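You operate a simulated robot arm through the tools that you are given. There is no shell and no other tool. Be economical: measure what you need, move in short steps, check, and stop when the job is done.

Carry out the task below with a simulated robot arm. There is one attempt and no reset: what you move stays moved.

## Task
Put the 1.0 shim from the top of the warming cabinet on the plate of the hardness gauge and the 2.0 shim on the top of the mixing bench. Take the part b jug on the top of the warming cabinet and put it away on the steel ledge under the taps. Put the grey insert from the top of the steel bench on the top of the booth turntable. Open the lasting bench door, take the blue rag from the top of the steel bench and leave it on the floor of the lasting cupboard, then shut the door. The order is free. Set down upright: part b jug.

It is judged by the outcome, as a careful person would: the job done as asked, and still so three seconds after it is handed in. It fails if anything else is knocked over, pushed out of place, dropped, spilled or broken.

## Robot
A 7-joint arm with a fingered hand on a trunk, on a base that drives. Base frame: it is fixed to the floor where the robot stands at the start and does not move with it; the origin is under the middle of the robot, x ahead of it, y to its left, z up; the surface under the hand at the start is at about z = 1000. Units: mm, rad, N and s.
Its first joint turns from -2.007 to 2.007 rad. Places, roughly: blue rag (5x5x4 cm) [-10800, -500, 900]; floor of the lasting cupboard [-9500, -3000, 100]; grey insert (5x6x2 cm) [-10900, -400, 900]; lasting bench door [-9200, -2900, 500]; part b jug [1000, 0, 1000]; plate of the hardness gauge (15x32 cm) [-2800, -1660, 880]; shim [750, 0, 1000]; steel ledge under the taps (25x118 cm) [-500, 1980, 760]; top of the booth turntable [-6100, -1500, 900]; top of the mixing bench [500, 400, 900]. Payload 5 kg.
The tool frame sits at the grasp point between the pads (the TCP): z along the fingers, y along the line on which they close. The tips reach 32 mm beyond it. Largest opening 160 mm; the body of the gripper starts 89 mm behind the TCP. The gripper is a hand of 4 fingers: y runs from the thumb to the fingers, the wrist lies at [0, 0, -267] in the tool frame, and closing takes about 1.5 s.
Orientation is told as [roll, pitch, yaw] about the base's x, y, z axes, in that order, counted from this pose: with the fingers straight down and closing along the base's y, the tool's x points along the base's -x, its y along +y and its z along -z.

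## Interface
- The arm moves only by the tool move_arm. Its argument "commands" is a list of rows, each a list of 6 numbers: the turn, a rotation vector about the tool's x, y, z in rad, then the shift along the tool's x, y, z in mm. In form: [[wx, wy, wz, dx, dy, dz], ...]. A call has 1 to 20 rows; each row shifts and turns the commanded pose from where the row before left it, along the tool's axes as they then stand. "fingers" is the closure, from 0 (fully open) to 1 (shut), set as the call begins (left out, the last holds). Rows are played at 5 a second. More than 50 mm and 0.15 rad between two rows, or a gripper value outside its range, and nothing of the call is played. Where a pose cannot be reached the arm comes as near as it can. A force on the tool above 40 N (or 10 N above the force at the start of the call, whichever is more), or a blocked arm, ends the call early, and 0.2 s more pass. The fingers move at their own pace (about 45 mm/s each) and stop on an object; they squeeze with about 22 N. The grip force told is the motor's: it shows also when the fingers shut on nothing. Time passes only in rows, and 0.2 s behind the last, so rows that do not move let the fingers close. It gives the time, the measured TCP pose, the force on the tool (base axes), the opening and the grip force at its end, in the units of the frame above (readings bear some noise), with the torque about the TCP (base axes, N m) and any sound that the robot's microphone picked up.
- Cameras (640 x 400 px; columns grow to the right, rows downward): "scene" is now at [12, 160, 1848.1]; the picture's right is [-0.27, -0.96, 0.00], its down [-0.77, 0.22, -0.60] and it looks along [0.57, -0.16, -0.80] (base axes); focal length 268 px, centre (320, 200). "wrist" rides on the gripper at [80, -4, -114] in the tool frame; the picture's right is [0.05, 1.00, 0.00], its down [-0.82, 0.04, -0.58] and it looks along [-0.58, 0.03, 0.82] (tool axes); focal length 265 px, centre (320, 200). There is no depth. A picture from a camera that has moved, and an enlarged one, comes with that camera's place and axes in the base frame and with its lens.
- grab_frame(camera): a new picture of that camera. The clock stands still meanwhile.
- lift_body(by): slides the trunk up (or, below 0, down) by that many mm; the arm and the scene camera ride with it, the base frame stays. It gives what a move gives, with no picture.
- base_move(legs): drives the robot by 1 to 6 legs, each [ahead, turn to the left] in mm and rad, along the robot's own axes; the way and the turn of a leg run together, so that a leg with both is an arc; at most 1500 mm and 3.142 rad a leg. The arm and the cameras ride along, it lands a little off, and it stops where it bumps. It gives what a move gives.
- finger_targets(finger1, finger2, finger3, thumb_bend): sets how far each is bent, from 0 (flat) to 1 (curled in); at 0.3 the hand is open as for a grip, at 0.7 the pads meet at the TCP. One left out holds its place. A second passes; each finger stops where it meets its share of the squeeze, and holds until it gets a number again. A gripper value or a shape takes the hand back. It gives what a move gives, with no picture; readings hold the bend of each and the force on the fingers (four entries, about 0 where the hand has none), thumb and palm.
- grasp_type(shape): the hand has 4 fingers and takes this shape, open, in about a second: jaw (thumb against the fingers, like two jaws); tri (thumb and two fingers); tip (a fingertip pinch); poke (one finger out to press); point (the index stretched); flat (the hand flat); cup (the hand cupped); fist (a fist). The gripper value then closes the fingers along that shape, each until it touches; the sizes above hold for jaw. It gives what a move gives, with no picture.
- aim_head(pan, tilt): turns the head with the scene camera to pan (to the left, within 2.705 rad either way) and tilt (down, from -0.506 to 1.204), counted from straight ahead of the robot. It gives what a move gives.
- close_up(camera, box): a new picture of the part [left, top, right, bottom] of that camera's present view, enlarged. The clock stands still meanwhile.
- sign_off(): hands the job in; it is judged then, once.

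Go step by step. Nothing tells you exact positions but the pictures and the camera data: compare them with the known pose of the tool, close in by small moves and look again before you grip or let go. The budget is 186 turns and 144 pictures, counting those below and the enlarged ones. Unless the task says otherwise, let go and move clear before handing in, and close with one line.

The tools are called after ">>>" as a command line: name --pt "numbers of a row" for each row, then --argument value for the rest, lists and objects as JSON in quotes. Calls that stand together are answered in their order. move_arm: Moves the arm, as the interface text tells. Its arguments: {"type":"object","properties":{"commands":{"type":"array"},"fingers":{"type":"number"}},"required":["commands"]} The other tools are called the same way: lift_body (by) slides the trunk up or down; grasp_type (shape) gives the hand a shape; finger_targets (finger1, finger2, finger3, thumb_bend) moves the fingers one by one; base_move (legs) drives the base; aim_head (pan, tilt) turns the head that bears the scene camera; grab_frame (camera) takes a picture; close_up (camera, box) takes an enlarged picture of a part of a camera's view; sign_off () hands the job in.

At the start:

```text
time: 0.0
tcp_pos: [635.2, 83.4, 1298.7]
ee_rot: [0.0, 0.0, 0.001]
force: [0.2, 1.7, 0.3]
moment: [0.0, -0.03, 0.02]
width: 160.0
grip_force: 0.1
shape: jaw
bend: [0.3, 0.3, 0.3, 0.3]
finger forces: [0.1, 0.1, 0.0, 0.0, 0.1, 0.1]
trunk travel left (down, up): [-700.0, 290.0]
robot x, y, heading: [-0.7, -23.1, 0.001]
head pan, tilt: [-0.272, 0.932]
```

scene: 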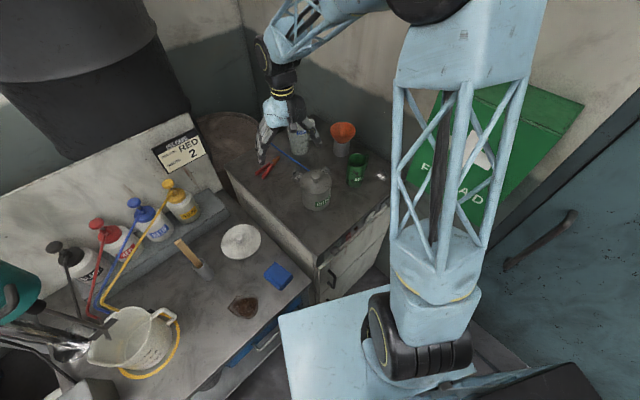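
wrist: 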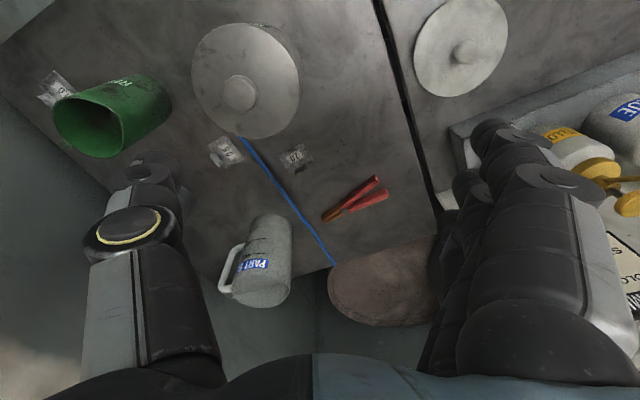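

I see the warming cabinet ahead with labelled shim bags, the part b jug, cup, and a blue stick. I'll enlarge the views to read the shim labels.

>>> close_up --camera "wrist" --box '[180, 100, 400, 240]'

>>> close_up --camera "wrist" --box '[20, 50, 200, 160]'

>>> close_up --camera "scene" --box '[240, 90, 400, 220]'

```text
2.86 times, centred on (290, 170) of wrist
camera zoom: at [555.4, 78.8, 1412.1], right [-0.05, 1.0, 0.0], down [0.82, 0.04, 0.58], along [0.58, 0.03, -0.82], focal length 758 px, centre (406, 286)
```

zoom: 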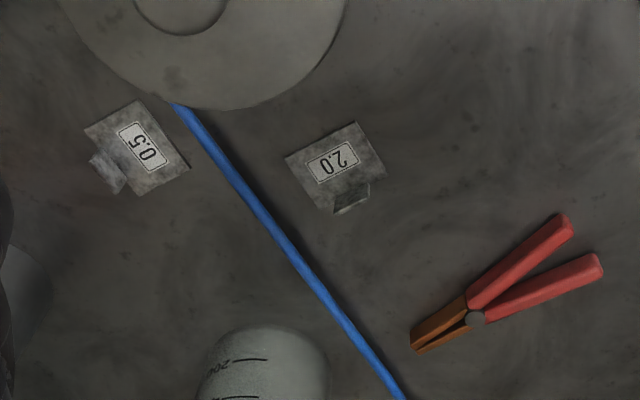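

```text
3.56 times, centred on (110, 105) of wrist
camera zoom: at [555.4, 78.8, 1412.1], right [-0.05, 1.0, 0.0], down [0.82, 0.04, 0.58], along [0.58, 0.03, -0.82], focal length 944 px, centre (1067, 538)
```

zoom: 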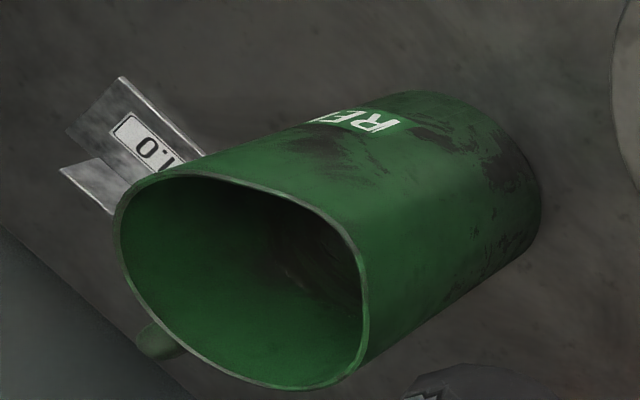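

```text
3.08 times, centred on (320, 155) of scene
camera zoom: at [12.0, 160.0, 1848.1], right [-0.27, -0.96, 0.0], down [-0.77, 0.22, -0.6], along [0.57, -0.16, -0.8], focal length 824 px, centre (320, 338)
```

zoom: 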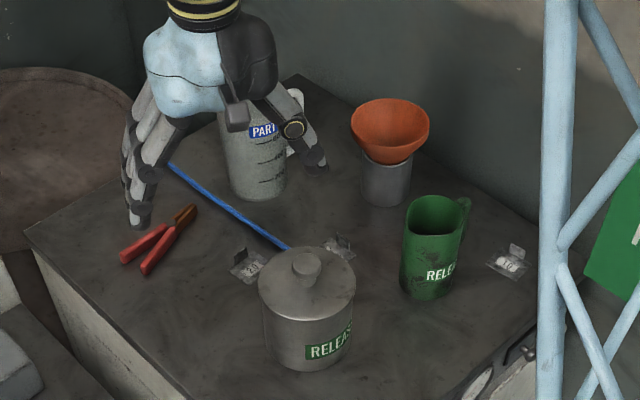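

The 2.0 bag lies near (762, 47, 1000) and the 1.0 near (670, -293, 1000), each with a small upright tab. I'll close in over the 2.0 to see the tab.

>>> move_arm --pt "0 0 0 -27 -7 30" --pt "0 0 0 -27 -7 30" --pt "0 0 0 -27 -7 30" --pt "0 0 0 -27 -7 30" --pt "0 0 0 -27 -7 30" --pt "0 0 0 0 0 0"

>>> grab_frame --camera "wrist"

>>> close_up --camera "scene" --box '[240, 90, 400, 220]'

```text
time: 1.4
tcp_pos: [773.0, 47.4, 1147.4]
ee_rot: [0.0, 0.001, 0.001]
force: [-0.3, 0.6, 0.9]
moment: [0.01, -0.02, 0.03]
width: 160.0
grip_force: 0.2
shape: jaw
bend: [0.3, 0.3, 0.3, 0.3]
finger forces: [0.1, 0.0, 0.1, 0.0, 0.0, 0.0]
trunk travel left (down, up): [-700.0, 290.0]
robot x, y, heading: [8.4, -28.5, 0.001]
head pan, tilt: [-0.272, 0.932]
```

```text
138 pictures are left
camera wrist: at [691.1, 44.6, 1261.8], right [-0.05, 1.0, 0.0], down [0.81, 0.04, 0.58], along [0.58, 0.03, -0.82], focal length 265 px, centre (320, 200)
```

wrist: 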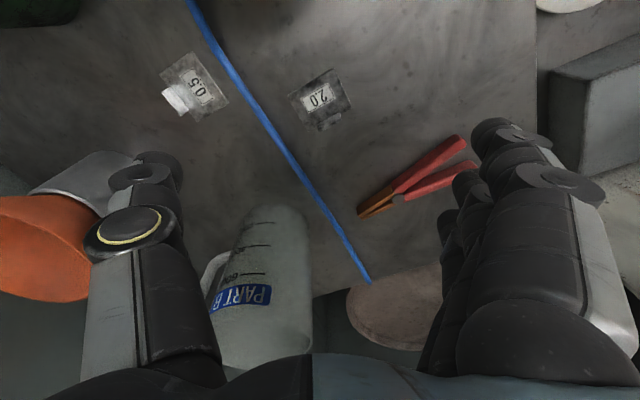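

```text
3.08 times, centred on (320, 155) of scene
camera zoom: at [11.2, 160.4, 1848.2], right [-0.27, -0.96, 0.0], down [-0.77, 0.22, -0.6], along [0.58, -0.16, -0.8], focal length 824 px, centre (320, 338)
```

zoom: 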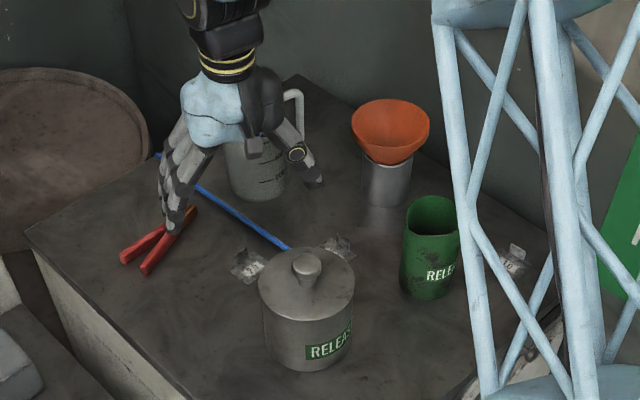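

>>> close_up --camera "wrist" --box '[270, 60, 370, 140]'

```text
5.00 times, centred on (320, 100) of wrist
camera zoom: at [691.1, 44.6, 1261.8], right [-0.05, 1.0, 0.0], down [0.81, 0.04, 0.58], along [0.58, 0.03, -0.82], focal length 1327 px, centre (320, 700)
```

zoom: 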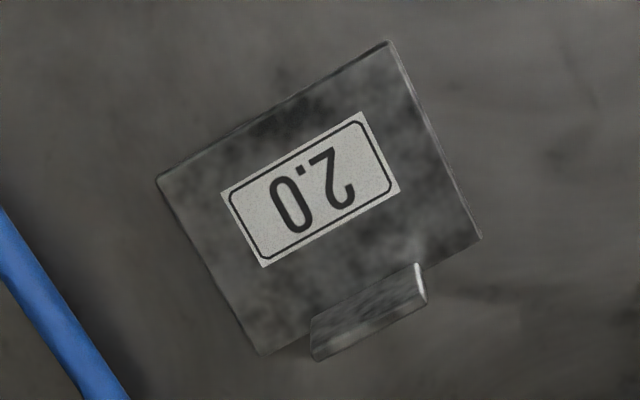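

The 2.0's tab stands about 20 mm tall near (777, 58). I'll try a tip pinch shape in the air and see where the fingertips meet.

>>> grasp_type --shape "tip"

>>> move_arm --pt "0 0 0 0 0 0" --pt "0 0 0 0 0 0" --pt "0 0 0 0 0 0" --pt "0 0 0 0 0 0" --pt "0 0 0 0 0 0" --pt "0 0 0 0 0 0" --pt "0 0 0 0 0 0" --pt "0 0 0 0 0 0" --fingers 1

>>> grab_frame --camera "wrist"

```text
time: 2.3
tcp_pos: [772.5, 48.0, 1147.9]
ee_rot: [-0.001, 0.001, 0.0]
force: [0.2, 0.8, 0.2]
moment: [0.0, 0.0, 0.03]
width: 159.8
grip_force: 0.1
shape: tip
bend: [0.01, 0.3, 0.01, 0.3]
finger forces: [0.1, 0.1, 0.0, 0.0, 0.0, 0.0]
trunk travel left (down, up): [-700.0, 290.0]
robot x, y, heading: [-0.8, -26.6, -0.003]
head pan, tilt: [-0.272, 0.932]
```

```text
time: 4.1
tcp_pos: [771.3, 48.7, 1147.6]
ee_rot: [0.001, -0.002, 0.001]
force: [1.3, 0.5, -0.4]
moment: [0.0, 0.0, 0.0]
width: 0.1
grip_force: 0.1
shape: tip
bend: [0.01, 0.7, 0.01, 0.7]
finger forces: [0.0, 0.0, 0.0, 0.0, 0.1, 0.0]
trunk travel left (down, up): [-700.0, 290.0]
robot x, y, heading: [2.2, -27.1, -0.0]
head pan, tilt: [-0.272, 0.932]
```

```text
135 pictures are left
camera wrist: at [691.5, 44.2, 1261.4], right [-0.05, 1.0, 0.0], down [0.82, 0.04, 0.58], along [0.58, 0.03, -0.82], focal length 265 px, centre (320, 200)
```

wrist: 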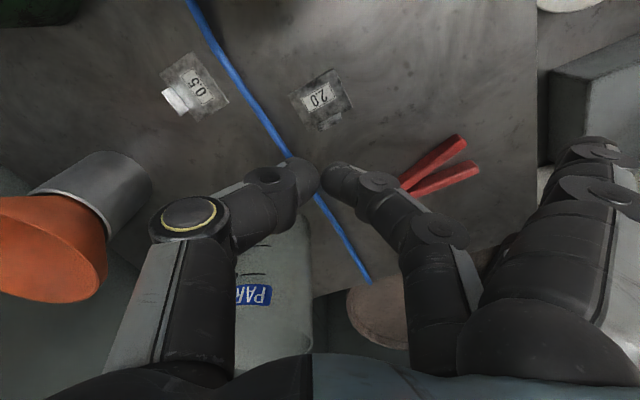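

The pinch meets at the TCP with the tips just beyond. I'll use the jaw half-closed, turned so it closes across the tab, and come down above it.

>>> grasp_type --shape "jaw"

>>> move_arm --pt "0 0 0 -5 10 0" --pt "0 0 0.1447 0 0 0" --pt "0 0 0.1447 0 0 0" --pt "0 0 0.1447 0 0 0" --pt "0 0 0.1447 0 0 0" --pt "0 0 0.1447 0 0 0" --pt "0 0 0.1447 0 0 0" --pt "0 0 0.1447 0 0 0" --pt "0 0 0 0 0 30" --pt "0 0 0 0 0 30" --pt "0 0 0 0 0 15" --pt "0 0 0 0 0 15" --pt "0 0 0 0 0 0" --fingers 0.6

>>> grab_frame --camera "wrist"

```text
time: 5.0
tcp_pos: [772.1, 48.1, 1147.7]
ee_rot: [0.0, -0.002, 0.001]
force: [0.9, 0.7, -0.2]
moment: [0.03, -0.03, 0.0]
width: 159.9
grip_force: 0.0
shape: jaw
bend: [0.3, 0.3, 0.3, 0.3]
finger forces: [0.1, 0.1, 0.0, 0.1, 0.0, 0.1]
trunk travel left (down, up): [-700.0, 290.0]
robot x, y, heading: [3.6, -29.7, -0.001]
head pan, tilt: [-0.272, 0.932]
```

```text
time: 7.8
tcp_pos: [774.1, 57.5, 1061.4]
ee_rot: [0.0, 0.0, -1.012]
force: [1.0, 0.2, -0.8]
moment: [0.0, -0.01, -0.01]
width: 64.6
grip_force: 0.1
shape: jaw
bend: [0.73, 0.73, 0.73, 0.7]
finger forces: [0.1, 0.1, 0.0, 0.0, 0.1, 0.1]
trunk travel left (down, up): [-700.0, 290.0]
robot x, y, heading: [-1.6, -27.2, 0.005]
head pan, tilt: [-0.272, 0.932]
```

```text
134 pictures are left
camera wrist: at [729.3, 123.8, 1173.8], right [0.82, 0.57, 0.0], down [0.47, -0.67, 0.58], along [0.33, -0.47, -0.82], focal length 265 px, centre (320, 200)
```

wrist: 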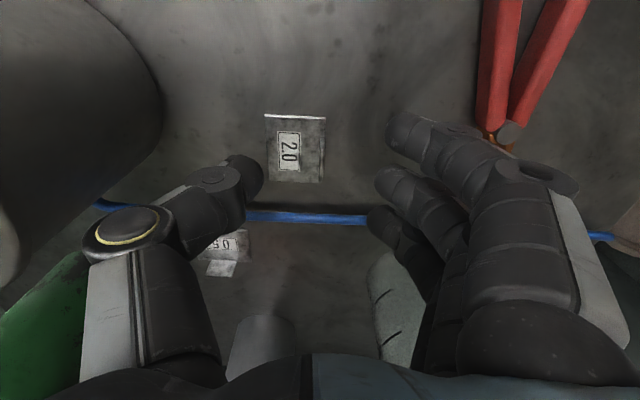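

>>> close_up --camera "wrist" --box '[230, 90, 410, 210]'

```text
3.33 times, centred on (320, 150) of wrist
camera zoom: at [729.3, 123.8, 1173.8], right [0.82, 0.57, 0.0], down [0.47, -0.67, 0.58], along [0.33, -0.47, -0.82], focal length 885 px, centre (320, 367)
```

zoom: 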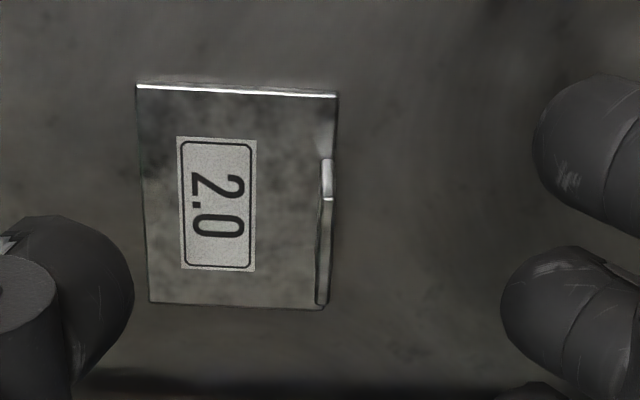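

The tab sits centred between thumb and fingers. I'll descend 25 mm and close on it.

>>> move_arm --pt "0 0 0 0 0 10" --pt "0 0 0 0 0 10" --pt "0 0 0 0 0 5" --pt "0 0 0 0 0 0"

>>> move_arm --pt "0 0 0 0 0 0" --pt "0 0 0 0 0 0" --pt "0 0 0 0 0 0" --pt "0 0 0 0 0 0" --pt "0 0 0 0 0 0" --pt "0 0 0 0 0 0" --pt "0 0 0 0 0 0" --fingers 1

>>> grab_frame --camera "wrist"

```text
time: 8.8
tcp_pos: [775.5, 57.9, 1035.1]
ee_rot: [0.0, 0.001, -1.011]
force: [0.3, -0.3, -0.1]
moment: [-0.01, 0.0, -0.01]
width: 64.6
grip_force: 0.0
shape: jaw
bend: [0.73, 0.73, 0.73, 0.7]
finger forces: [0.0, 0.0, 0.0, 0.0, 0.0, 0.1]
trunk travel left (down, up): [-700.0, 290.0]
robot x, y, heading: [2.2, -26.0, 0.004]
head pan, tilt: [-0.272, 0.932]
```

```text
time: 10.4
tcp_pos: [776.2, 58.0, 1034.5]
ee_rot: [0.0, 0.001, -1.012]
force: [1.4, 0.0, 2.2]
moment: [0.0, 0.05, 0.04]
width: 16.9
grip_force: 21.6
shape: jaw
bend: [0.7, 0.72, 0.7, 0.7]
finger forces: [6.6, 5.6, 6.7, 0.0, 18.3, 0.0]
trunk travel left (down, up): [-700.0, 290.0]
robot x, y, heading: [0.8, -25.0, -0.004]
head pan, tilt: [-0.272, 0.932]
```

```text
132 pictures are left
camera wrist: at [729.6, 124.0, 1148.3], right [0.82, 0.57, 0.0], down [0.47, -0.67, 0.58], along [0.33, -0.47, -0.82], focal length 265 px, centre (320, 200)
```

wrist: 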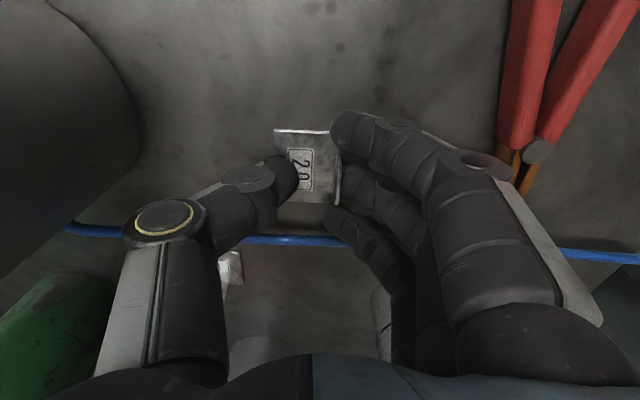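

>>> close_up --camera "wrist" --box '[240, 100, 400, 220]'

```text
3.33 times, centred on (320, 160) of wrist
camera zoom: at [729.6, 124.0, 1148.3], right [0.82, 0.57, 0.0], down [0.47, -0.67, 0.58], along [0.33, -0.47, -0.82], focal length 885 px, centre (320, 333)
```

zoom: 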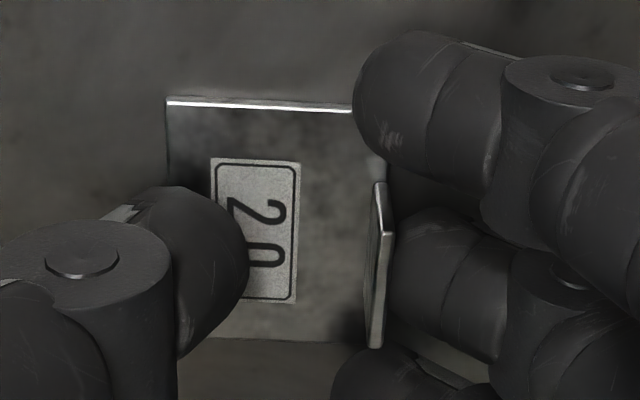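

The thumb sits over the label yet feels force; I'll lift a little and see whether the bag comes along.

>>> move_arm --pt "0 0 0 0 0 -5" --pt "0 0 0 0 0 -10" --pt "0 0 0 0 0 -10" --pt "0 0 0 0 0 0"

>>> close_up --camera "wrist" --box '[240, 100, 400, 220]'

```text
time: 11.4
tcp_pos: [775.0, 56.9, 1058.1]
ee_rot: [0.001, 0.0, -1.012]
force: [-0.4, -0.6, 0.4]
moment: [0.02, -0.01, -0.02]
width: 16.8
grip_force: 21.8
shape: jaw
bend: [0.7, 0.72, 0.7, 0.7]
finger forces: [6.4, 5.4, 6.5, 0.0, 18.9, 0.1]
trunk travel left (down, up): [-700.0, 290.0]
robot x, y, heading: [1.4, -24.4, -0.005]
head pan, tilt: [-0.272, 0.932]
```

```text
3.33 times, centred on (320, 160) of wrist
camera zoom: at [728.2, 124.0, 1171.8], right [0.82, 0.57, 0.0], down [0.47, -0.67, 0.58], along [0.33, -0.47, -0.82], focal length 885 px, centre (320, 333)
```

zoom: 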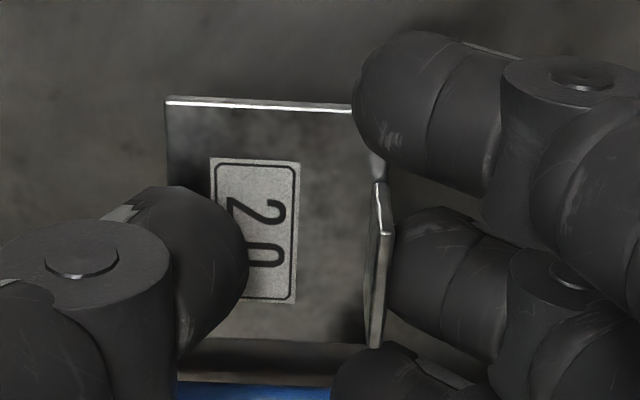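

The bag is held. I'll raise it and carry it over a free patch of the mixing bench near (430, 430).

>>> move_arm --pt "0 0 0 0 0 -30" --pt "0 0 0 0 0 -30" --pt "0 0 0 0 0 -30" --pt "0 0 0 41.6 -7.9 0" --pt "0 0 0 41.6 -7.9 0" --pt "0 0 0 41.6 -7.9 0" --pt "0 0 0 41.6 -7.9 0" --pt "0 0 0 41.6 -7.9 0" --pt "0 0 0 41.6 -7.9 0" --pt "0 0 0 41.6 -7.9 0" --pt "0 0 0 41.6 -7.9 0" --pt "0 0 0 41.6 -7.9 0" --pt "0 0 0 41.6 -7.9 0" --pt "0 0 0 41.6 -7.9 0" --pt "0 0 0 41.6 -7.9 0" --pt "0 0 0 0 0 0"

>>> grab_frame --camera "wrist"

>>> grab_frame --camera "scene"

```text
time: 14.8
tcp_pos: [431.7, 429.0, 1146.0]
ee_rot: [-0.001, -0.001, -1.014]
force: [0.3, -0.6, -0.6]
moment: [0.02, 0.04, -0.01]
width: 16.5
grip_force: 22.4
shape: jaw
bend: [0.7, 0.72, 0.7, 0.7]
finger forces: [6.4, 5.5, 6.4, 0.0, 18.5, 0.1]
trunk travel left (down, up): [-700.0, 290.0]
robot x, y, heading: [2.4, -26.7, -0.002]
head pan, tilt: [-0.272, 0.932]
```

```text
129 pictures are left
camera wrist: at [385.5, 496.0, 1259.4], right [0.82, 0.57, 0.0], down [0.47, -0.67, 0.58], along [0.33, -0.47, -0.82], focal length 265 px, centre (320, 200)
```

wrist: 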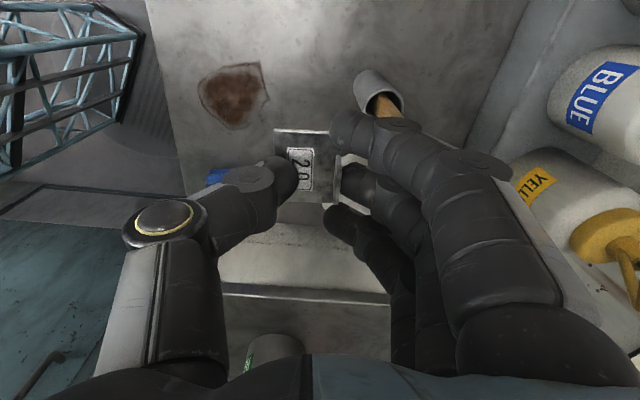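

```text
128 pictures are left
camera scene: at [12.4, 159.7, 1848.1], right [-0.27, -0.96, 0.0], down [-0.77, 0.22, -0.6], along [0.57, -0.16, -0.8], focal length 268 px, centre (320, 200)
```

scene: 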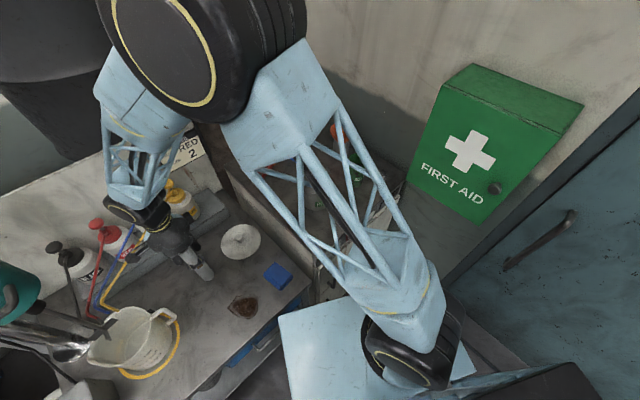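

The brush cup is close by on the finger side, so I'll shift slightly to (407, 440) and come down, then feel for contact in small steps.

>>> move_arm --pt "0 0 0 22.6 -15.4 0" --pt "0 0 0 0 0 40" --pt "0 0 0 0 0 40" --pt "0 0 0 0 0 40" --pt "0 0 0 0 0 40" --pt "0 0 0 0 0 20" --pt "0 0 0 0 0 10" --pt "0 0 0 0 0 0"

>>> grab_frame --camera "wrist"

```text
time: 16.6
tcp_pos: [408.5, 441.8, 957.2]
ee_rot: [-0.002, 0.002, -1.012]
force: [0.0, 0.4, -0.1]
moment: [0.01, -0.01, 0.01]
width: 16.5
grip_force: 21.7
shape: jaw
bend: [0.7, 0.72, 0.7, 0.7]
finger forces: [6.3, 5.4, 6.4, 0.1, 18.4, 0.0]
trunk travel left (down, up): [-700.0, 290.0]
robot x, y, heading: [2.5, -25.4, 0.001]
head pan, tilt: [-0.272, 0.932]
```

```text
127 pictures are left
camera wrist: at [361.5, 506.9, 1071.5], right [0.82, 0.57, 0.0], down [0.47, -0.67, 0.58], along [0.33, -0.47, -0.82], focal length 265 px, centre (320, 200)
```

wrist: 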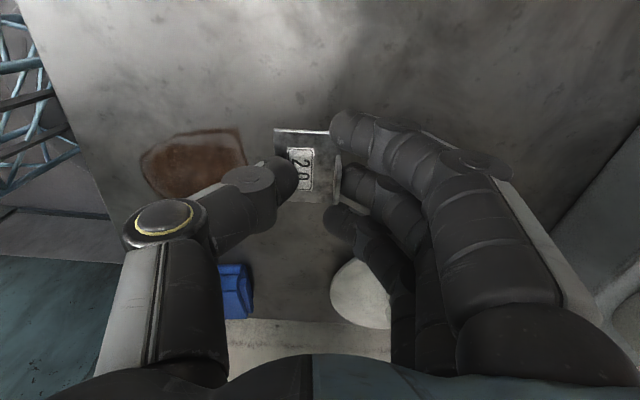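

>>> close_up --camera "scene" --box '[140, 190, 300, 320]'

```text
3.08 times, centred on (220, 255) of scene
camera zoom: at [12.0, 160.4, 1848.1], right [-0.27, -0.96, 0.0], down [-0.77, 0.22, -0.6], along [0.57, -0.16, -0.8], focal length 824 px, centre (628, 31)
```

zoom: 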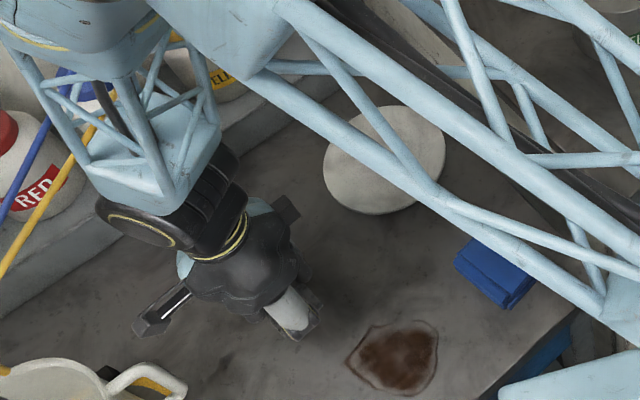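

The brush isn't visible now and may be right beside the hand; I'll look closely before going on.

>>> close_up --camera "wrist" --box '[320, 60, 620, 260]'

>>> close_up --camera "scene" --box '[150, 215, 230, 280]'

```text
2.00 times, centred on (470, 160) of wrist
camera zoom: at [361.5, 506.9, 1071.5], right [0.82, 0.57, 0.0], down [0.47, -0.67, 0.58], along [0.33, -0.47, -0.82], focal length 531 px, centre (20, 280)
```

zoom: 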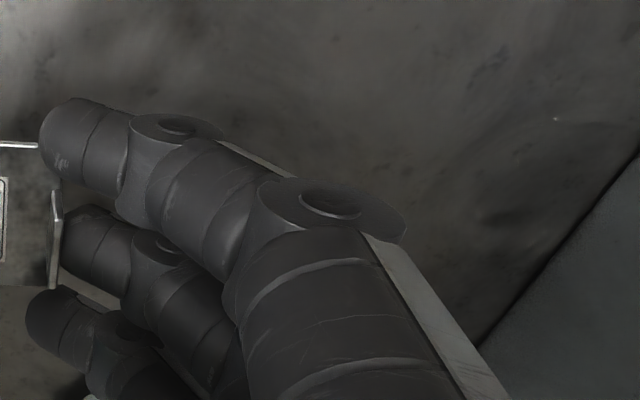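

```text
6.15 times, centred on (190, 248) of scene
camera zoom: at [12.0, 160.4, 1848.1], right [-0.27, -0.96, 0.0], down [-0.77, 0.22, -0.6], along [0.57, -0.16, -0.8], focal length 1647 px, centre (1120, -92)
```

zoom: 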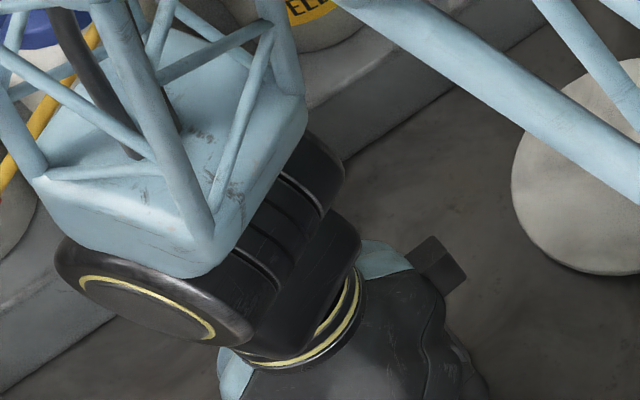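

>>> move_arm --pt "0 0 0 0 0 -20" --pt "0 0 0 0 0 -40" --pt "0 0 0 0 0 -40" --pt "0 0 0 0 0 -40" --pt "0 0 0 0 0 -40" --pt "0 0 0 0 0 -40" --pt "0 0 0 0 0 -30" --pt "0 0 0 0 0 0"

>>> grab_frame --camera "wrist"

>>> close_up --camera "scene" --box '[140, 190, 300, 320]'

```text
time: 18.4
tcp_pos: [409.0, 438.2, 1208.0]
ee_rot: [-0.001, 0.0, -1.014]
force: [0.1, 0.3, -0.1]
moment: [-0.02, 0.02, 0.01]
width: 16.6
grip_force: 22.0
shape: jaw
bend: [0.7, 0.72, 0.7, 0.7]
finger forces: [6.3, 5.5, 6.4, 0.0, 18.2, 0.0]
trunk travel left (down, up): [-700.0, 290.0]
robot x, y, heading: [-0.6, -31.2, 0.002]
head pan, tilt: [-0.272, 0.932]
```

```text
123 pictures are left
camera wrist: at [362.4, 504.4, 1320.9], right [0.82, 0.57, 0.0], down [0.47, -0.67, 0.58], along [0.33, -0.47, -0.82], focal length 265 px, centre (320, 200)
```

wrist: 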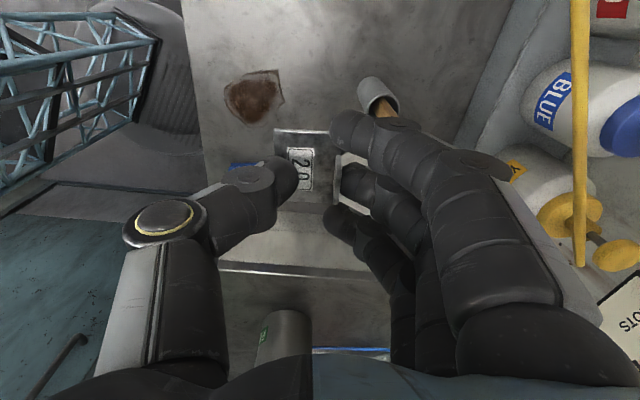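

```text
3.08 times, centred on (220, 255) of scene
camera zoom: at [12.1, 160.8, 1848.0], right [-0.27, -0.96, 0.0], down [-0.77, 0.21, -0.6], along [0.57, -0.16, -0.8], focal length 824 px, centre (628, 31)
```

zoom: 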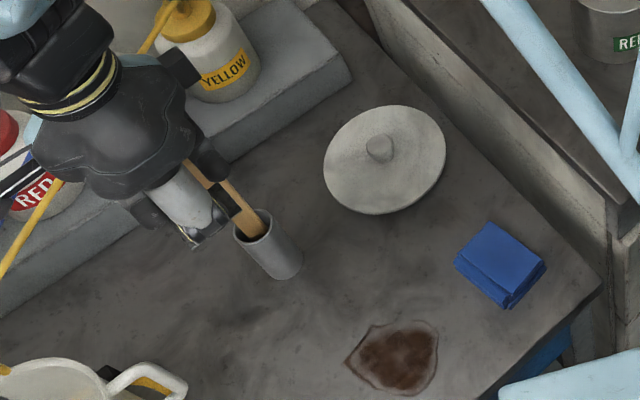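

The brush stands untouched in its cup at about (480, 460). I'll use a clearer patch at (425, 335), between lid, stain and sponge.

>>> move_arm --pt "0 0 0 -32 -13.7 0" --pt "0 0 0 -32 -13.7 0" --pt "0 0 0 -32 -13.7 0" --pt "0 0 0 0 0 40" --pt "0 0 0 0 0 40" --pt "0 0 0 0 0 40" --pt "0 0 0 0 0 40" --pt "0 0 0 0 0 40" --pt "0 0 0 0 0 40" --pt "0 0 0 0 0 15" --pt "0 0 0 0 0 0"

>>> grab_frame --camera "wrist"

>>> close_up --camera "scene" --box '[140, 190, 300, 320]'

```text
time: 20.8
tcp_pos: [423.6, 339.9, 951.0]
ee_rot: [0.001, -0.002, -1.012]
force: [-0.2, -0.6, -0.4]
moment: [-0.01, 0.03, -0.02]
width: 16.5
grip_force: 22.4
shape: jaw
bend: [0.7, 0.72, 0.7, 0.7]
finger forces: [6.3, 5.4, 6.3, 0.0, 18.0, 0.1]
trunk travel left (down, up): [-700.0, 290.0]
robot x, y, heading: [3.0, -22.0, -0.002]
head pan, tilt: [-0.272, 0.932]
```

```text
121 pictures are left
camera wrist: at [377.0, 405.5, 1064.0], right [0.82, 0.57, 0.0], down [0.47, -0.67, 0.58], along [0.33, -0.47, -0.82], focal length 265 px, centre (320, 200)
```

wrist: 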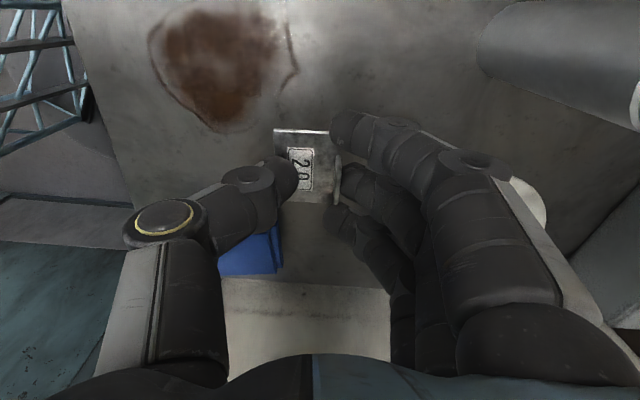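

```text
3.08 times, centred on (220, 255) of scene
camera zoom: at [12.0, 160.4, 1848.1], right [-0.27, -0.96, 0.0], down [-0.77, 0.22, -0.6], along [0.57, -0.16, -0.8], focal length 824 px, centre (628, 31)
```

zoom: 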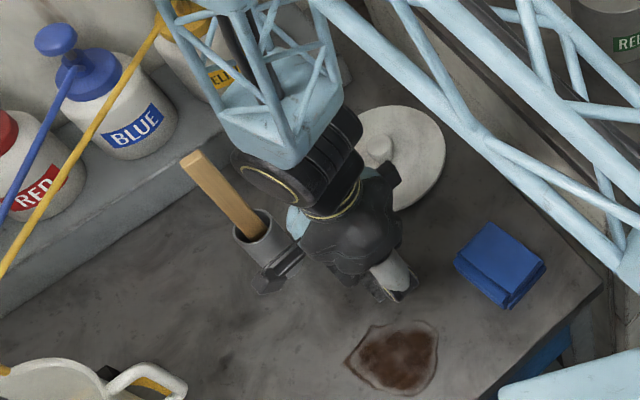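

>>> move_arm --pt "0 0 0 0 0 5" --pt "0 0 0 0 0 4" --pt "0 0 0 0 0 3" --pt "0 0 0 0 0 2" --pt "0 0 0 0 0 2" --pt "0 0 0 0 0 0"

```text
time: 22.2
tcp_pos: [422.8, 339.0, 937.3]
ee_rot: [-0.001, -0.001, -1.013]
force: [0.0, -0.2, -0.1]
moment: [-0.01, 0.02, 0.03]
width: 16.3
grip_force: 22.0
shape: jaw
bend: [0.7, 0.72, 0.7, 0.7]
finger forces: [6.3, 5.4, 6.3, 0.0, 18.0, 0.0]
trunk travel left (down, up): [-700.0, 290.0]
robot x, y, heading: [0.6, -24.8, -0.003]
head pan, tilt: [-0.272, 0.932]
```

>>> move_arm --pt "0 0 0 0 0 1.5" --pt "0 0 0 0 0 1.5" --pt "0 0 0 0 0 0"

>>> close_up --camera "wrist" --box '[240, 100, 400, 220]'

```text
time: 23.0
tcp_pos: [422.2, 337.9, 934.4]
ee_rot: [0.0, 0.0, -1.013]
force: [0.5, -0.1, -0.1]
moment: [0.0, -0.02, -0.04]
width: 16.3
grip_force: 21.9
shape: jaw
bend: [0.7, 0.72, 0.7, 0.7]
finger forces: [6.2, 5.4, 6.2, 0.0, 18.0, 0.1]
trunk travel left (down, up): [-700.0, 290.0]
robot x, y, heading: [0.2, -24.7, -0.0]
head pan, tilt: [-0.272, 0.932]
```

```text
3.33 times, centred on (320, 160) of wrist
camera zoom: at [376.2, 405.0, 1048.1], right [0.82, 0.57, 0.0], down [0.47, -0.67, 0.58], along [0.33, -0.47, -0.82], focal length 885 px, centre (320, 333)
```

zoom: 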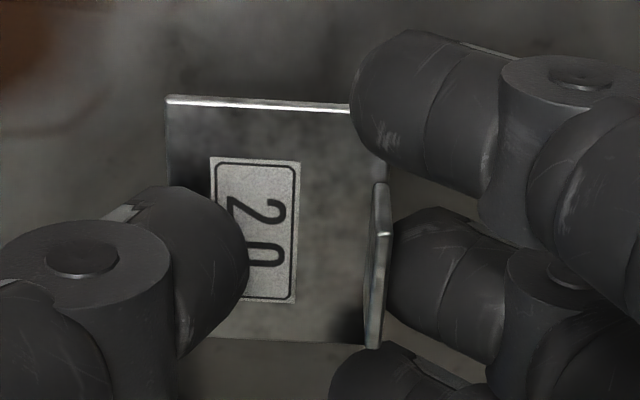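

>>> move_arm --pt "0 0 0 0 0 1" --pt "0 0 0 0 0 1" --pt "0 0 0 0 0 1" --pt "0 0 0 0 0 0"

```text
time: 24.0
tcp_pos: [422.0, 339.8, 931.5]
ee_rot: [0.001, -0.001, -1.011]
force: [0.0, -0.4, 0.4]
moment: [-0.03, 0.01, 0.0]
width: 16.6
grip_force: 22.2
shape: jaw
bend: [0.7, 0.72, 0.7, 0.7]
finger forces: [6.3, 5.4, 6.3, 0.0, 18.0, 0.1]
trunk travel left (down, up): [-700.0, 290.0]
robot x, y, heading: [2.3, -23.7, 0.004]
head pan, tilt: [-0.272, 0.932]
```

>>> move_arm --pt "0 0 0 0 0 1" --pt "0 0 0 0 0 1" --pt "0 0 0 0 0 1" --pt "0 0 0 0 0 1" --pt "0 0 0 0 0 0"

>>> close_up --camera "wrist" --box '[240, 100, 400, 220]'

```text
time: 25.2
tcp_pos: [422.5, 338.1, 928.4]
ee_rot: [0.001, 0.0, -1.013]
force: [0.7, 0.0, 0.3]
moment: [-0.02, -0.03, -0.02]
width: 16.4
grip_force: 21.7
shape: jaw
bend: [0.7, 0.72, 0.7, 0.7]
finger forces: [6.3, 5.4, 6.2, 0.1, 17.9, 0.0]
trunk travel left (down, up): [-700.0, 290.0]
robot x, y, heading: [0.7, -27.8, 0.005]
head pan, tilt: [-0.272, 0.932]
```

```text
3.33 times, centred on (320, 160) of wrist
camera zoom: at [376.2, 405.1, 1041.7], right [0.82, 0.57, 0.0], down [0.47, -0.67, 0.58], along [0.33, -0.47, -0.82], focal length 885 px, centre (320, 333)
```

zoom: 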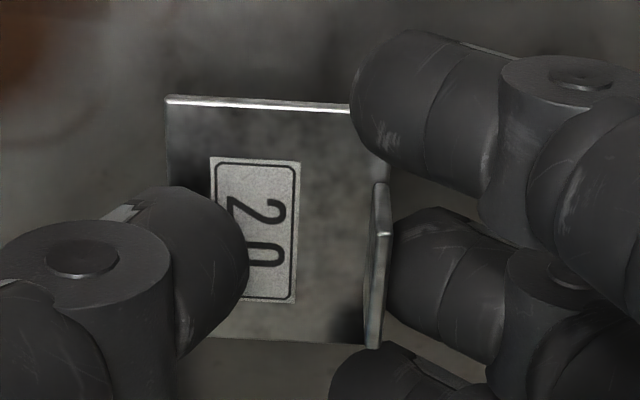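

>>> move_arm --pt "0 0 0 0 0 1.5" --pt "0 0 0 0 0 1.5" --pt "0 0 0 0 0 1.5" --pt "0 0 0 0 0 1.5" --pt "0 0 0 0 0 0"

```text
time: 26.4
tcp_pos: [422.3, 338.0, 921.3]
ee_rot: [0.0, -0.003, -1.013]
force: [0.2, -0.2, -0.4]
moment: [-0.04, -0.01, 0.03]
width: 16.4
grip_force: 22.4
shape: jaw
bend: [0.7, 0.72, 0.7, 0.7]
finger forces: [6.3, 5.5, 6.3, 0.0, 18.0, 0.0]
trunk travel left (down, up): [-700.0, 290.0]
robot x, y, heading: [0.3, -30.0, 0.002]
head pan, tilt: [-0.272, 0.932]
```

>>> move_arm --pt "0 0 0 0 0 1.5" --pt "0 0 0 0 0 1.5" --pt "0 0 0 0 0 1.5" --pt "0 0 0 0 0 1.5" --pt "0 0 0 0 0 1.5" --pt "0 0 0 0 0 0"

>>> grab_frame --camera "wrist"

```text
time: 27.8
tcp_pos: [422.0, 338.8, 913.6]
ee_rot: [0.0, 0.0, -1.013]
force: [-0.5, -0.5, -0.6]
moment: [-0.01, 0.02, 0.01]
width: 16.7
grip_force: 21.9
shape: jaw
bend: [0.7, 0.72, 0.7, 0.7]
finger forces: [6.4, 5.3, 6.3, 0.0, 18.0, 0.1]
trunk travel left (down, up): [-700.0, 290.0]
robot x, y, heading: [5.2, -26.0, -0.002]
head pan, tilt: [-0.272, 0.932]
```

```text
117 pictures are left
camera wrist: at [376.1, 405.4, 1027.7], right [0.82, 0.57, 0.0], down [0.47, -0.67, 0.58], along [0.33, -0.47, -0.82], focal length 265 px, centre (320, 200)
```

wrist: 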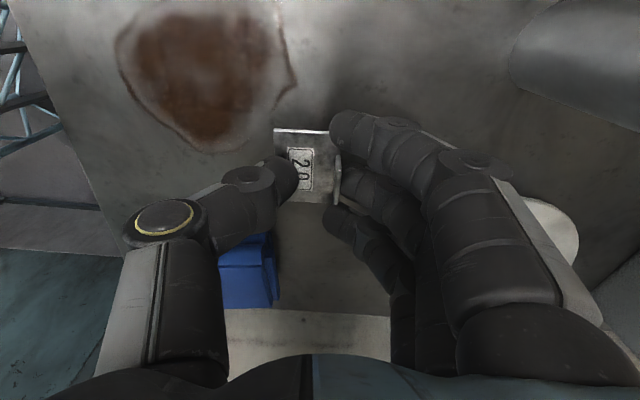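

Triangulating the stain puts the bench top nearer z = 860, so I'll keep lowering in small steps.

>>> move_arm --pt "0 0 0 0 0 3" --pt "0 0 0 0 0 3" --pt "0 0 0 0 0 2" --pt "0 0 0 0 0 2" --pt "0 0 0 0 0 1.5" --pt "0 0 0 0 0 1.5" --pt "0 0 0 0 0 1.5" --pt "0 0 0 0 0 1.5" --pt "0 0 0 0 0 0"

```text
time: 29.8
tcp_pos: [421.7, 338.7, 897.2]
ee_rot: [0.0, 0.0, -1.012]
force: [-0.4, -0.3, -0.4]
moment: [0.02, -0.01, -0.02]
width: 16.3
grip_force: 22.6
shape: jaw
bend: [0.7, 0.72, 0.7, 0.7]
finger forces: [6.3, 5.3, 6.3, 0.0, 18.0, 0.1]
trunk travel left (down, up): [-700.0, 290.0]
robot x, y, heading: [5.0, -22.4, 0.003]
head pan, tilt: [-0.272, 0.932]
```

>>> move_arm --pt "0 0 0 0 0 1" --pt "0 0 0 0 0 1" --pt "0 0 0 0 0 1" --pt "0 0 0 0 0 1" --pt "0 0 0 0 0 1" --pt "0 0 0 0 0 0"

>>> grab_frame --camera "wrist"

```text
time: 31.2
tcp_pos: [423.1, 337.7, 894.2]
ee_rot: [0.002, 0.001, -1.013]
force: [-0.8, -1.6, 17.3]
moment: [-0.3, 0.38, 0.01]
width: 16.8
grip_force: 22.0
shape: jaw
bend: [0.7, 0.72, 0.7, 0.7]
finger forces: [7.0, 6.9, 7.1, 0.0, 27.1, 0.0]
trunk travel left (down, up): [-700.0, 290.0]
robot x, y, heading: [4.6, -24.7, 0.003]
head pan, tilt: [-0.272, 0.932]
```

```text
116 pictures are left
camera wrist: at [376.1, 404.6, 1007.7], right [0.82, 0.57, 0.0], down [0.47, -0.67, 0.58], along [0.33, -0.47, -0.82], focal length 265 px, centre (320, 200)
```

wrist: 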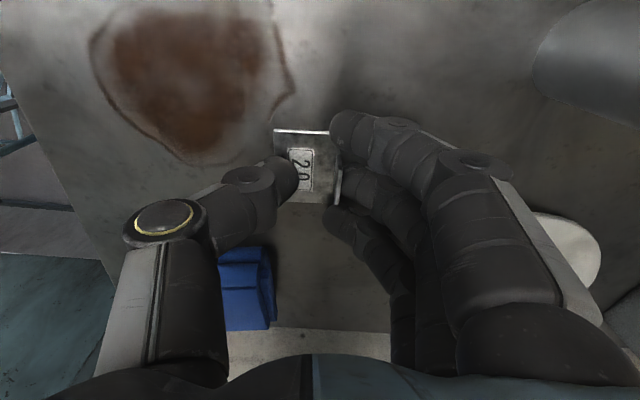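

Contact felt at the bench. I'll ease up and open the fingers part-way, then lift.

>>> move_arm --pt "0 0 0 0 0 -1.5" --pt "0 0 0 0 0 0"

>>> move_arm --pt "0 0 0 0 0 0" --pt "0 0 0 0 0 0" --pt "0 0 0 0 0 0" --pt "0 0 0 0 0 0" --pt "0 0 0 0 0 -5" --pt "0 0 0 0 0 -15" --pt "0 0 0 0 0 -20" --pt "0 0 0 0 0 -30" --pt "0 0 0 0 0 -40" --pt "0 0 0 0 0 -40" --pt "0 0 0 0 0 0" --fingers 0.6

>>> grab_frame --camera "wrist"

```text
time: 31.8
tcp_pos: [421.7, 338.0, 894.9]
ee_rot: [0.0, 0.0, -1.012]
force: [-0.5, -0.3, 0.4]
moment: [0.02, 0.02, 0.01]
width: 16.7
grip_force: 21.7
shape: jaw
bend: [0.7, 0.72, 0.7, 0.7]
finger forces: [6.4, 6.2, 6.3, 0.1, 21.1, 0.0]
trunk travel left (down, up): [-700.0, 290.0]
robot x, y, heading: [-1.4, -22.4, -0.004]
head pan, tilt: [-0.272, 0.932]
```

```text
time: 34.2
tcp_pos: [424.8, 337.1, 1041.7]
ee_rot: [-0.002, -0.001, -1.011]
force: [0.9, 1.5, -0.9]
moment: [0.0, -0.01, 0.0]
width: 63.5
grip_force: 0.1
shape: jaw
bend: [0.73, 0.73, 0.73, 0.7]
finger forces: [0.1, 0.0, 0.1, 0.1, 0.0, 0.0]
trunk travel left (down, up): [-700.0, 290.0]
robot x, y, heading: [1.9, -24.1, -0.005]
head pan, tilt: [-0.272, 0.932]
```

```text
115 pictures are left
camera wrist: at [378.2, 404.0, 1155.6], right [0.82, 0.57, 0.0], down [0.47, -0.67, 0.58], along [0.33, -0.47, -0.82], focal length 265 px, centre (320, 200)
```

wrist: 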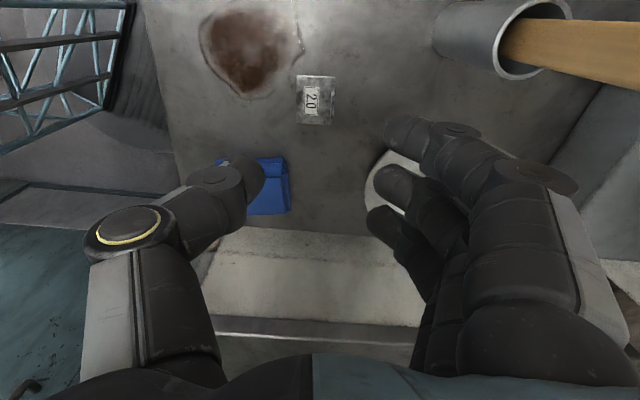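

The 2.0 shim lies flat on the mixing bench. Next the jug: I'll raise up, go over toward it and look.

>>> move_arm --pt "0 0 0 0 0 -45" --pt "0 0 0 0 0 -45" --pt "0 0 0 0 0 -45" --pt "0 0 0 0 0 -45" --pt "0 0 0 0 0 -45" --pt "0 0 0 0 0 -45" --pt "0 0 0 -42 10.8 0" --pt "0 0 0 -42 10.8 0" --pt "0 0 0 -42 10.8 0" --pt "0 0 0 -42 10.8 0" --pt "0 0 0 -42 10.8 0" --pt "0 0 0 -42 10.8 0" --pt "0 0 0 -42 10.8 0" --pt "0 0 0 -42 10.8 0" --pt "0 0 0 -42 10.8 0" --pt "0 0 0 -42 10.8 0" --pt "0 0 0 -42 10.8 0" --pt "0 0 0 -42 10.8 0" --fingers 0

>>> move_arm --pt "0 0 -0.1447 0 0 0" --pt "0 0 -0.1447 0 0 0" --pt "0 0 -0.1447 0 0 0" --pt "0 0 -0.1447 0 0 0" --pt "0 0 -0.1447 0 0 0" --pt "0 0 -0.1447 0 0 0" --pt "0 0 -0.1447 0 0 0" --pt "0 0 0 0 0 0"

>>> grab_frame --camera "wrist"

>>> grab_frame --camera "scene"

```text
time: 38.0
tcp_pos: [802.6, -20.9, 1315.6]
ee_rot: [-0.001, 0.0, -1.012]
force: [0.8, 0.6, -0.4]
moment: [0.0, 0.04, -0.04]
width: 160.1
grip_force: 0.1
shape: jaw
bend: [0.3, 0.3, 0.3, 0.3]
finger forces: [0.0, 0.0, 0.0, 0.0, 0.0, 0.1]
trunk travel left (down, up): [-700.0, 290.0]
robot x, y, heading: [3.7, -24.6, 0.001]
head pan, tilt: [-0.272, 0.932]
```

```text
time: 39.8
tcp_pos: [799.1, -20.3, 1314.5]
ee_rot: [0.0, -0.001, 0.002]
force: [0.5, -0.4, 0.0]
moment: [0.02, 0.0, 0.0]
width: 160.1
grip_force: 0.0
shape: jaw
bend: [0.3, 0.3, 0.3, 0.3]
finger forces: [0.0, 0.0, 0.2, 0.0, 0.1, 0.0]
trunk travel left (down, up): [-700.0, 290.0]
robot x, y, heading: [4.7, -28.7, 0.0]
head pan, tilt: [-0.272, 0.932]
```

```text
114 pictures are left
camera wrist: at [718.7, -24.3, 1428.8], right [-0.05, 1.0, 0.0], down [0.82, 0.04, 0.58], along [0.58, 0.03, -0.82], focal length 265 px, centre (320, 200)
```

wrist: 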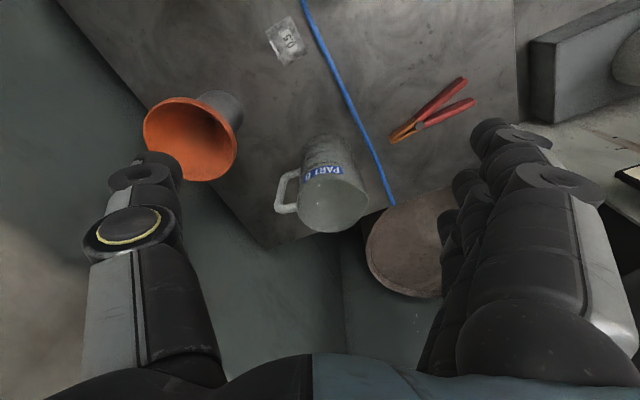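

```text
113 pictures are left
camera scene: at [12.1, 160.1, 1848.1], right [-0.27, -0.96, 0.0], down [-0.77, 0.22, -0.6], along [0.57, -0.16, -0.8], focal length 268 px, centre (320, 200)
```

scene: 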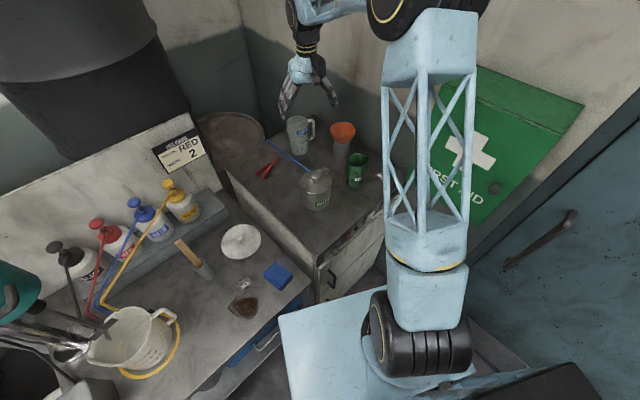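

>>> close_up --camera "wrist" --box '[240, 110, 400, 240]'

>>> close_up --camera "scene" --box '[240, 90, 400, 220]'

```text
3.08 times, centred on (320, 175) of wrist
camera zoom: at [718.7, -24.3, 1428.8], right [-0.05, 1.0, 0.0], down [0.82, 0.04, 0.58], along [0.58, 0.03, -0.82], focal length 817 px, centre (320, 277)
```

zoom: 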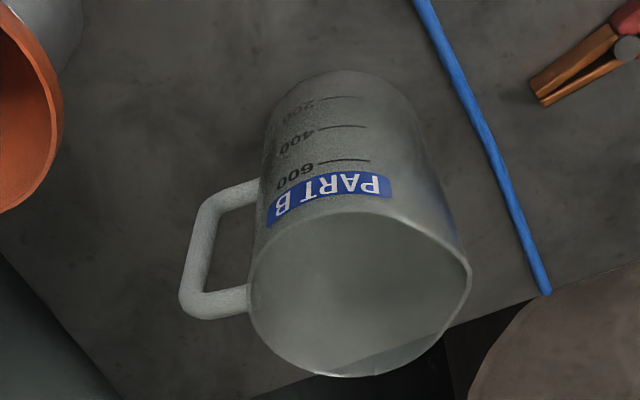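

```text
3.08 times, centred on (320, 155) of scene
camera zoom: at [12.1, 160.1, 1848.1], right [-0.27, -0.96, 0.0], down [-0.77, 0.22, -0.6], along [0.57, -0.16, -0.8], focal length 824 px, centre (320, 338)
```

zoom: 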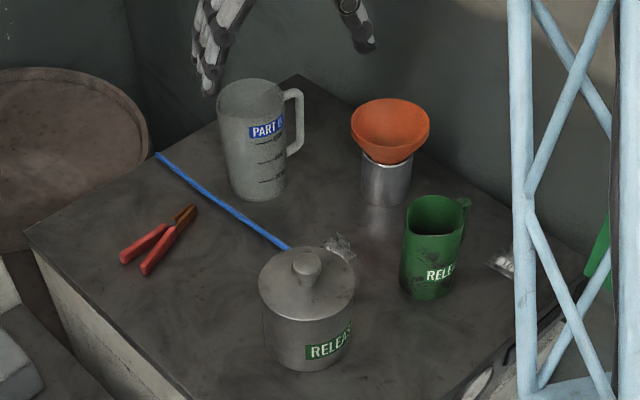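

The jug's rim is centred near (915, 2, 1160), about 89 mm across, handle toward −y. I'll turn the hand to close along x (clear of the handle) and come to just above the rim.

>>> move_arm --pt "0 0 0 -38.7 7.4 0" --pt "0 0 0 -38.7 7.4 0" --pt "0 0 0 -38.7 7.4 0" --pt "0 0 0.1428 0 0 0" --pt "0 0 0.1428 0 0 0" --pt "0 0 0.1428 0 0 0" --pt "0 0 0.1428 0 0 0" --pt "0 0 0.1428 0 0 0" --pt "0 0 0.1428 0 0 0" --pt "0 0 0.1428 0 0 0" --pt "0 0 0.1428 0 0 0" --pt "0 0 0.1428 0 0 0" --pt "0 0 0.1428 0 0 0" --pt "0 0 0.1428 0 0 0" --pt "0 0 0 0 0 40" --pt "0 0 0 0 0 40" --pt "0 0 0 0 0 30" --pt "0 0 0 0 0 0"

>>> grab_frame --camera "wrist"

>>> close_up --camera "scene" --box '[240, 70, 400, 200]'

```text
time: 43.6
tcp_pos: [917.6, 0.4, 1203.3]
ee_rot: [-0.001, 0.0, -1.571]
force: [-0.3, 0.1, -0.1]
moment: [-0.03, 0.01, 0.01]
width: 159.8
grip_force: 0.0
shape: jaw
bend: [0.3, 0.3, 0.3, 0.3]
finger forces: [0.1, 0.0, 0.1, 0.1, 0.0, 0.0]
trunk travel left (down, up): [-700.0, 290.0]
robot x, y, heading: [2.1, -27.1, -0.004]
head pan, tilt: [-0.272, 0.932]
```

```text
110 pictures are left
camera wrist: at [912.3, 81.5, 1317.2], right [1.0, 0.05, 0.0], down [0.04, -0.82, 0.58], along [0.03, -0.58, -0.82], focal length 265 px, centre (320, 200)
```

wrist: 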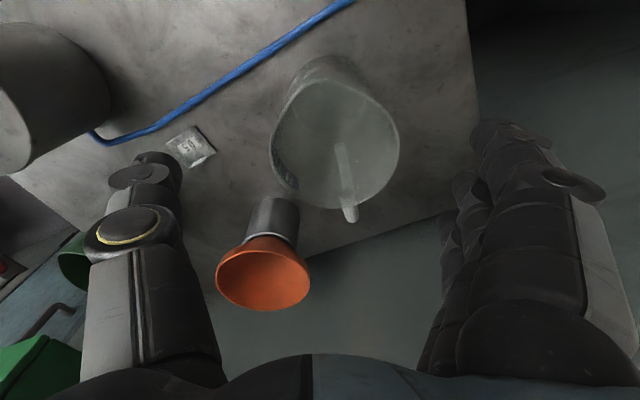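

```text
3.08 times, centred on (320, 135) of scene
camera zoom: at [11.8, 160.2, 1848.1], right [-0.27, -0.96, 0.0], down [-0.77, 0.22, -0.6], along [0.58, -0.16, -0.8], focal length 824 px, centre (320, 400)
```

zoom: 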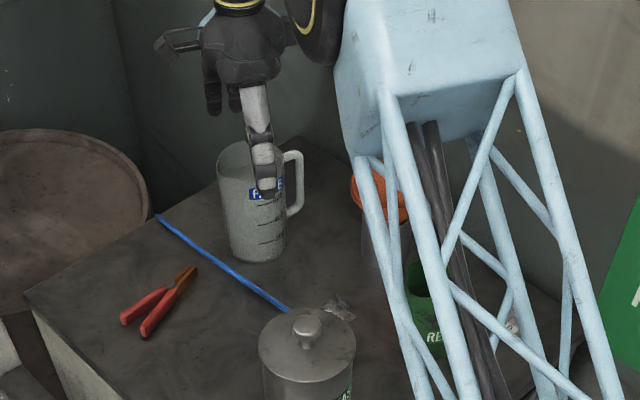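

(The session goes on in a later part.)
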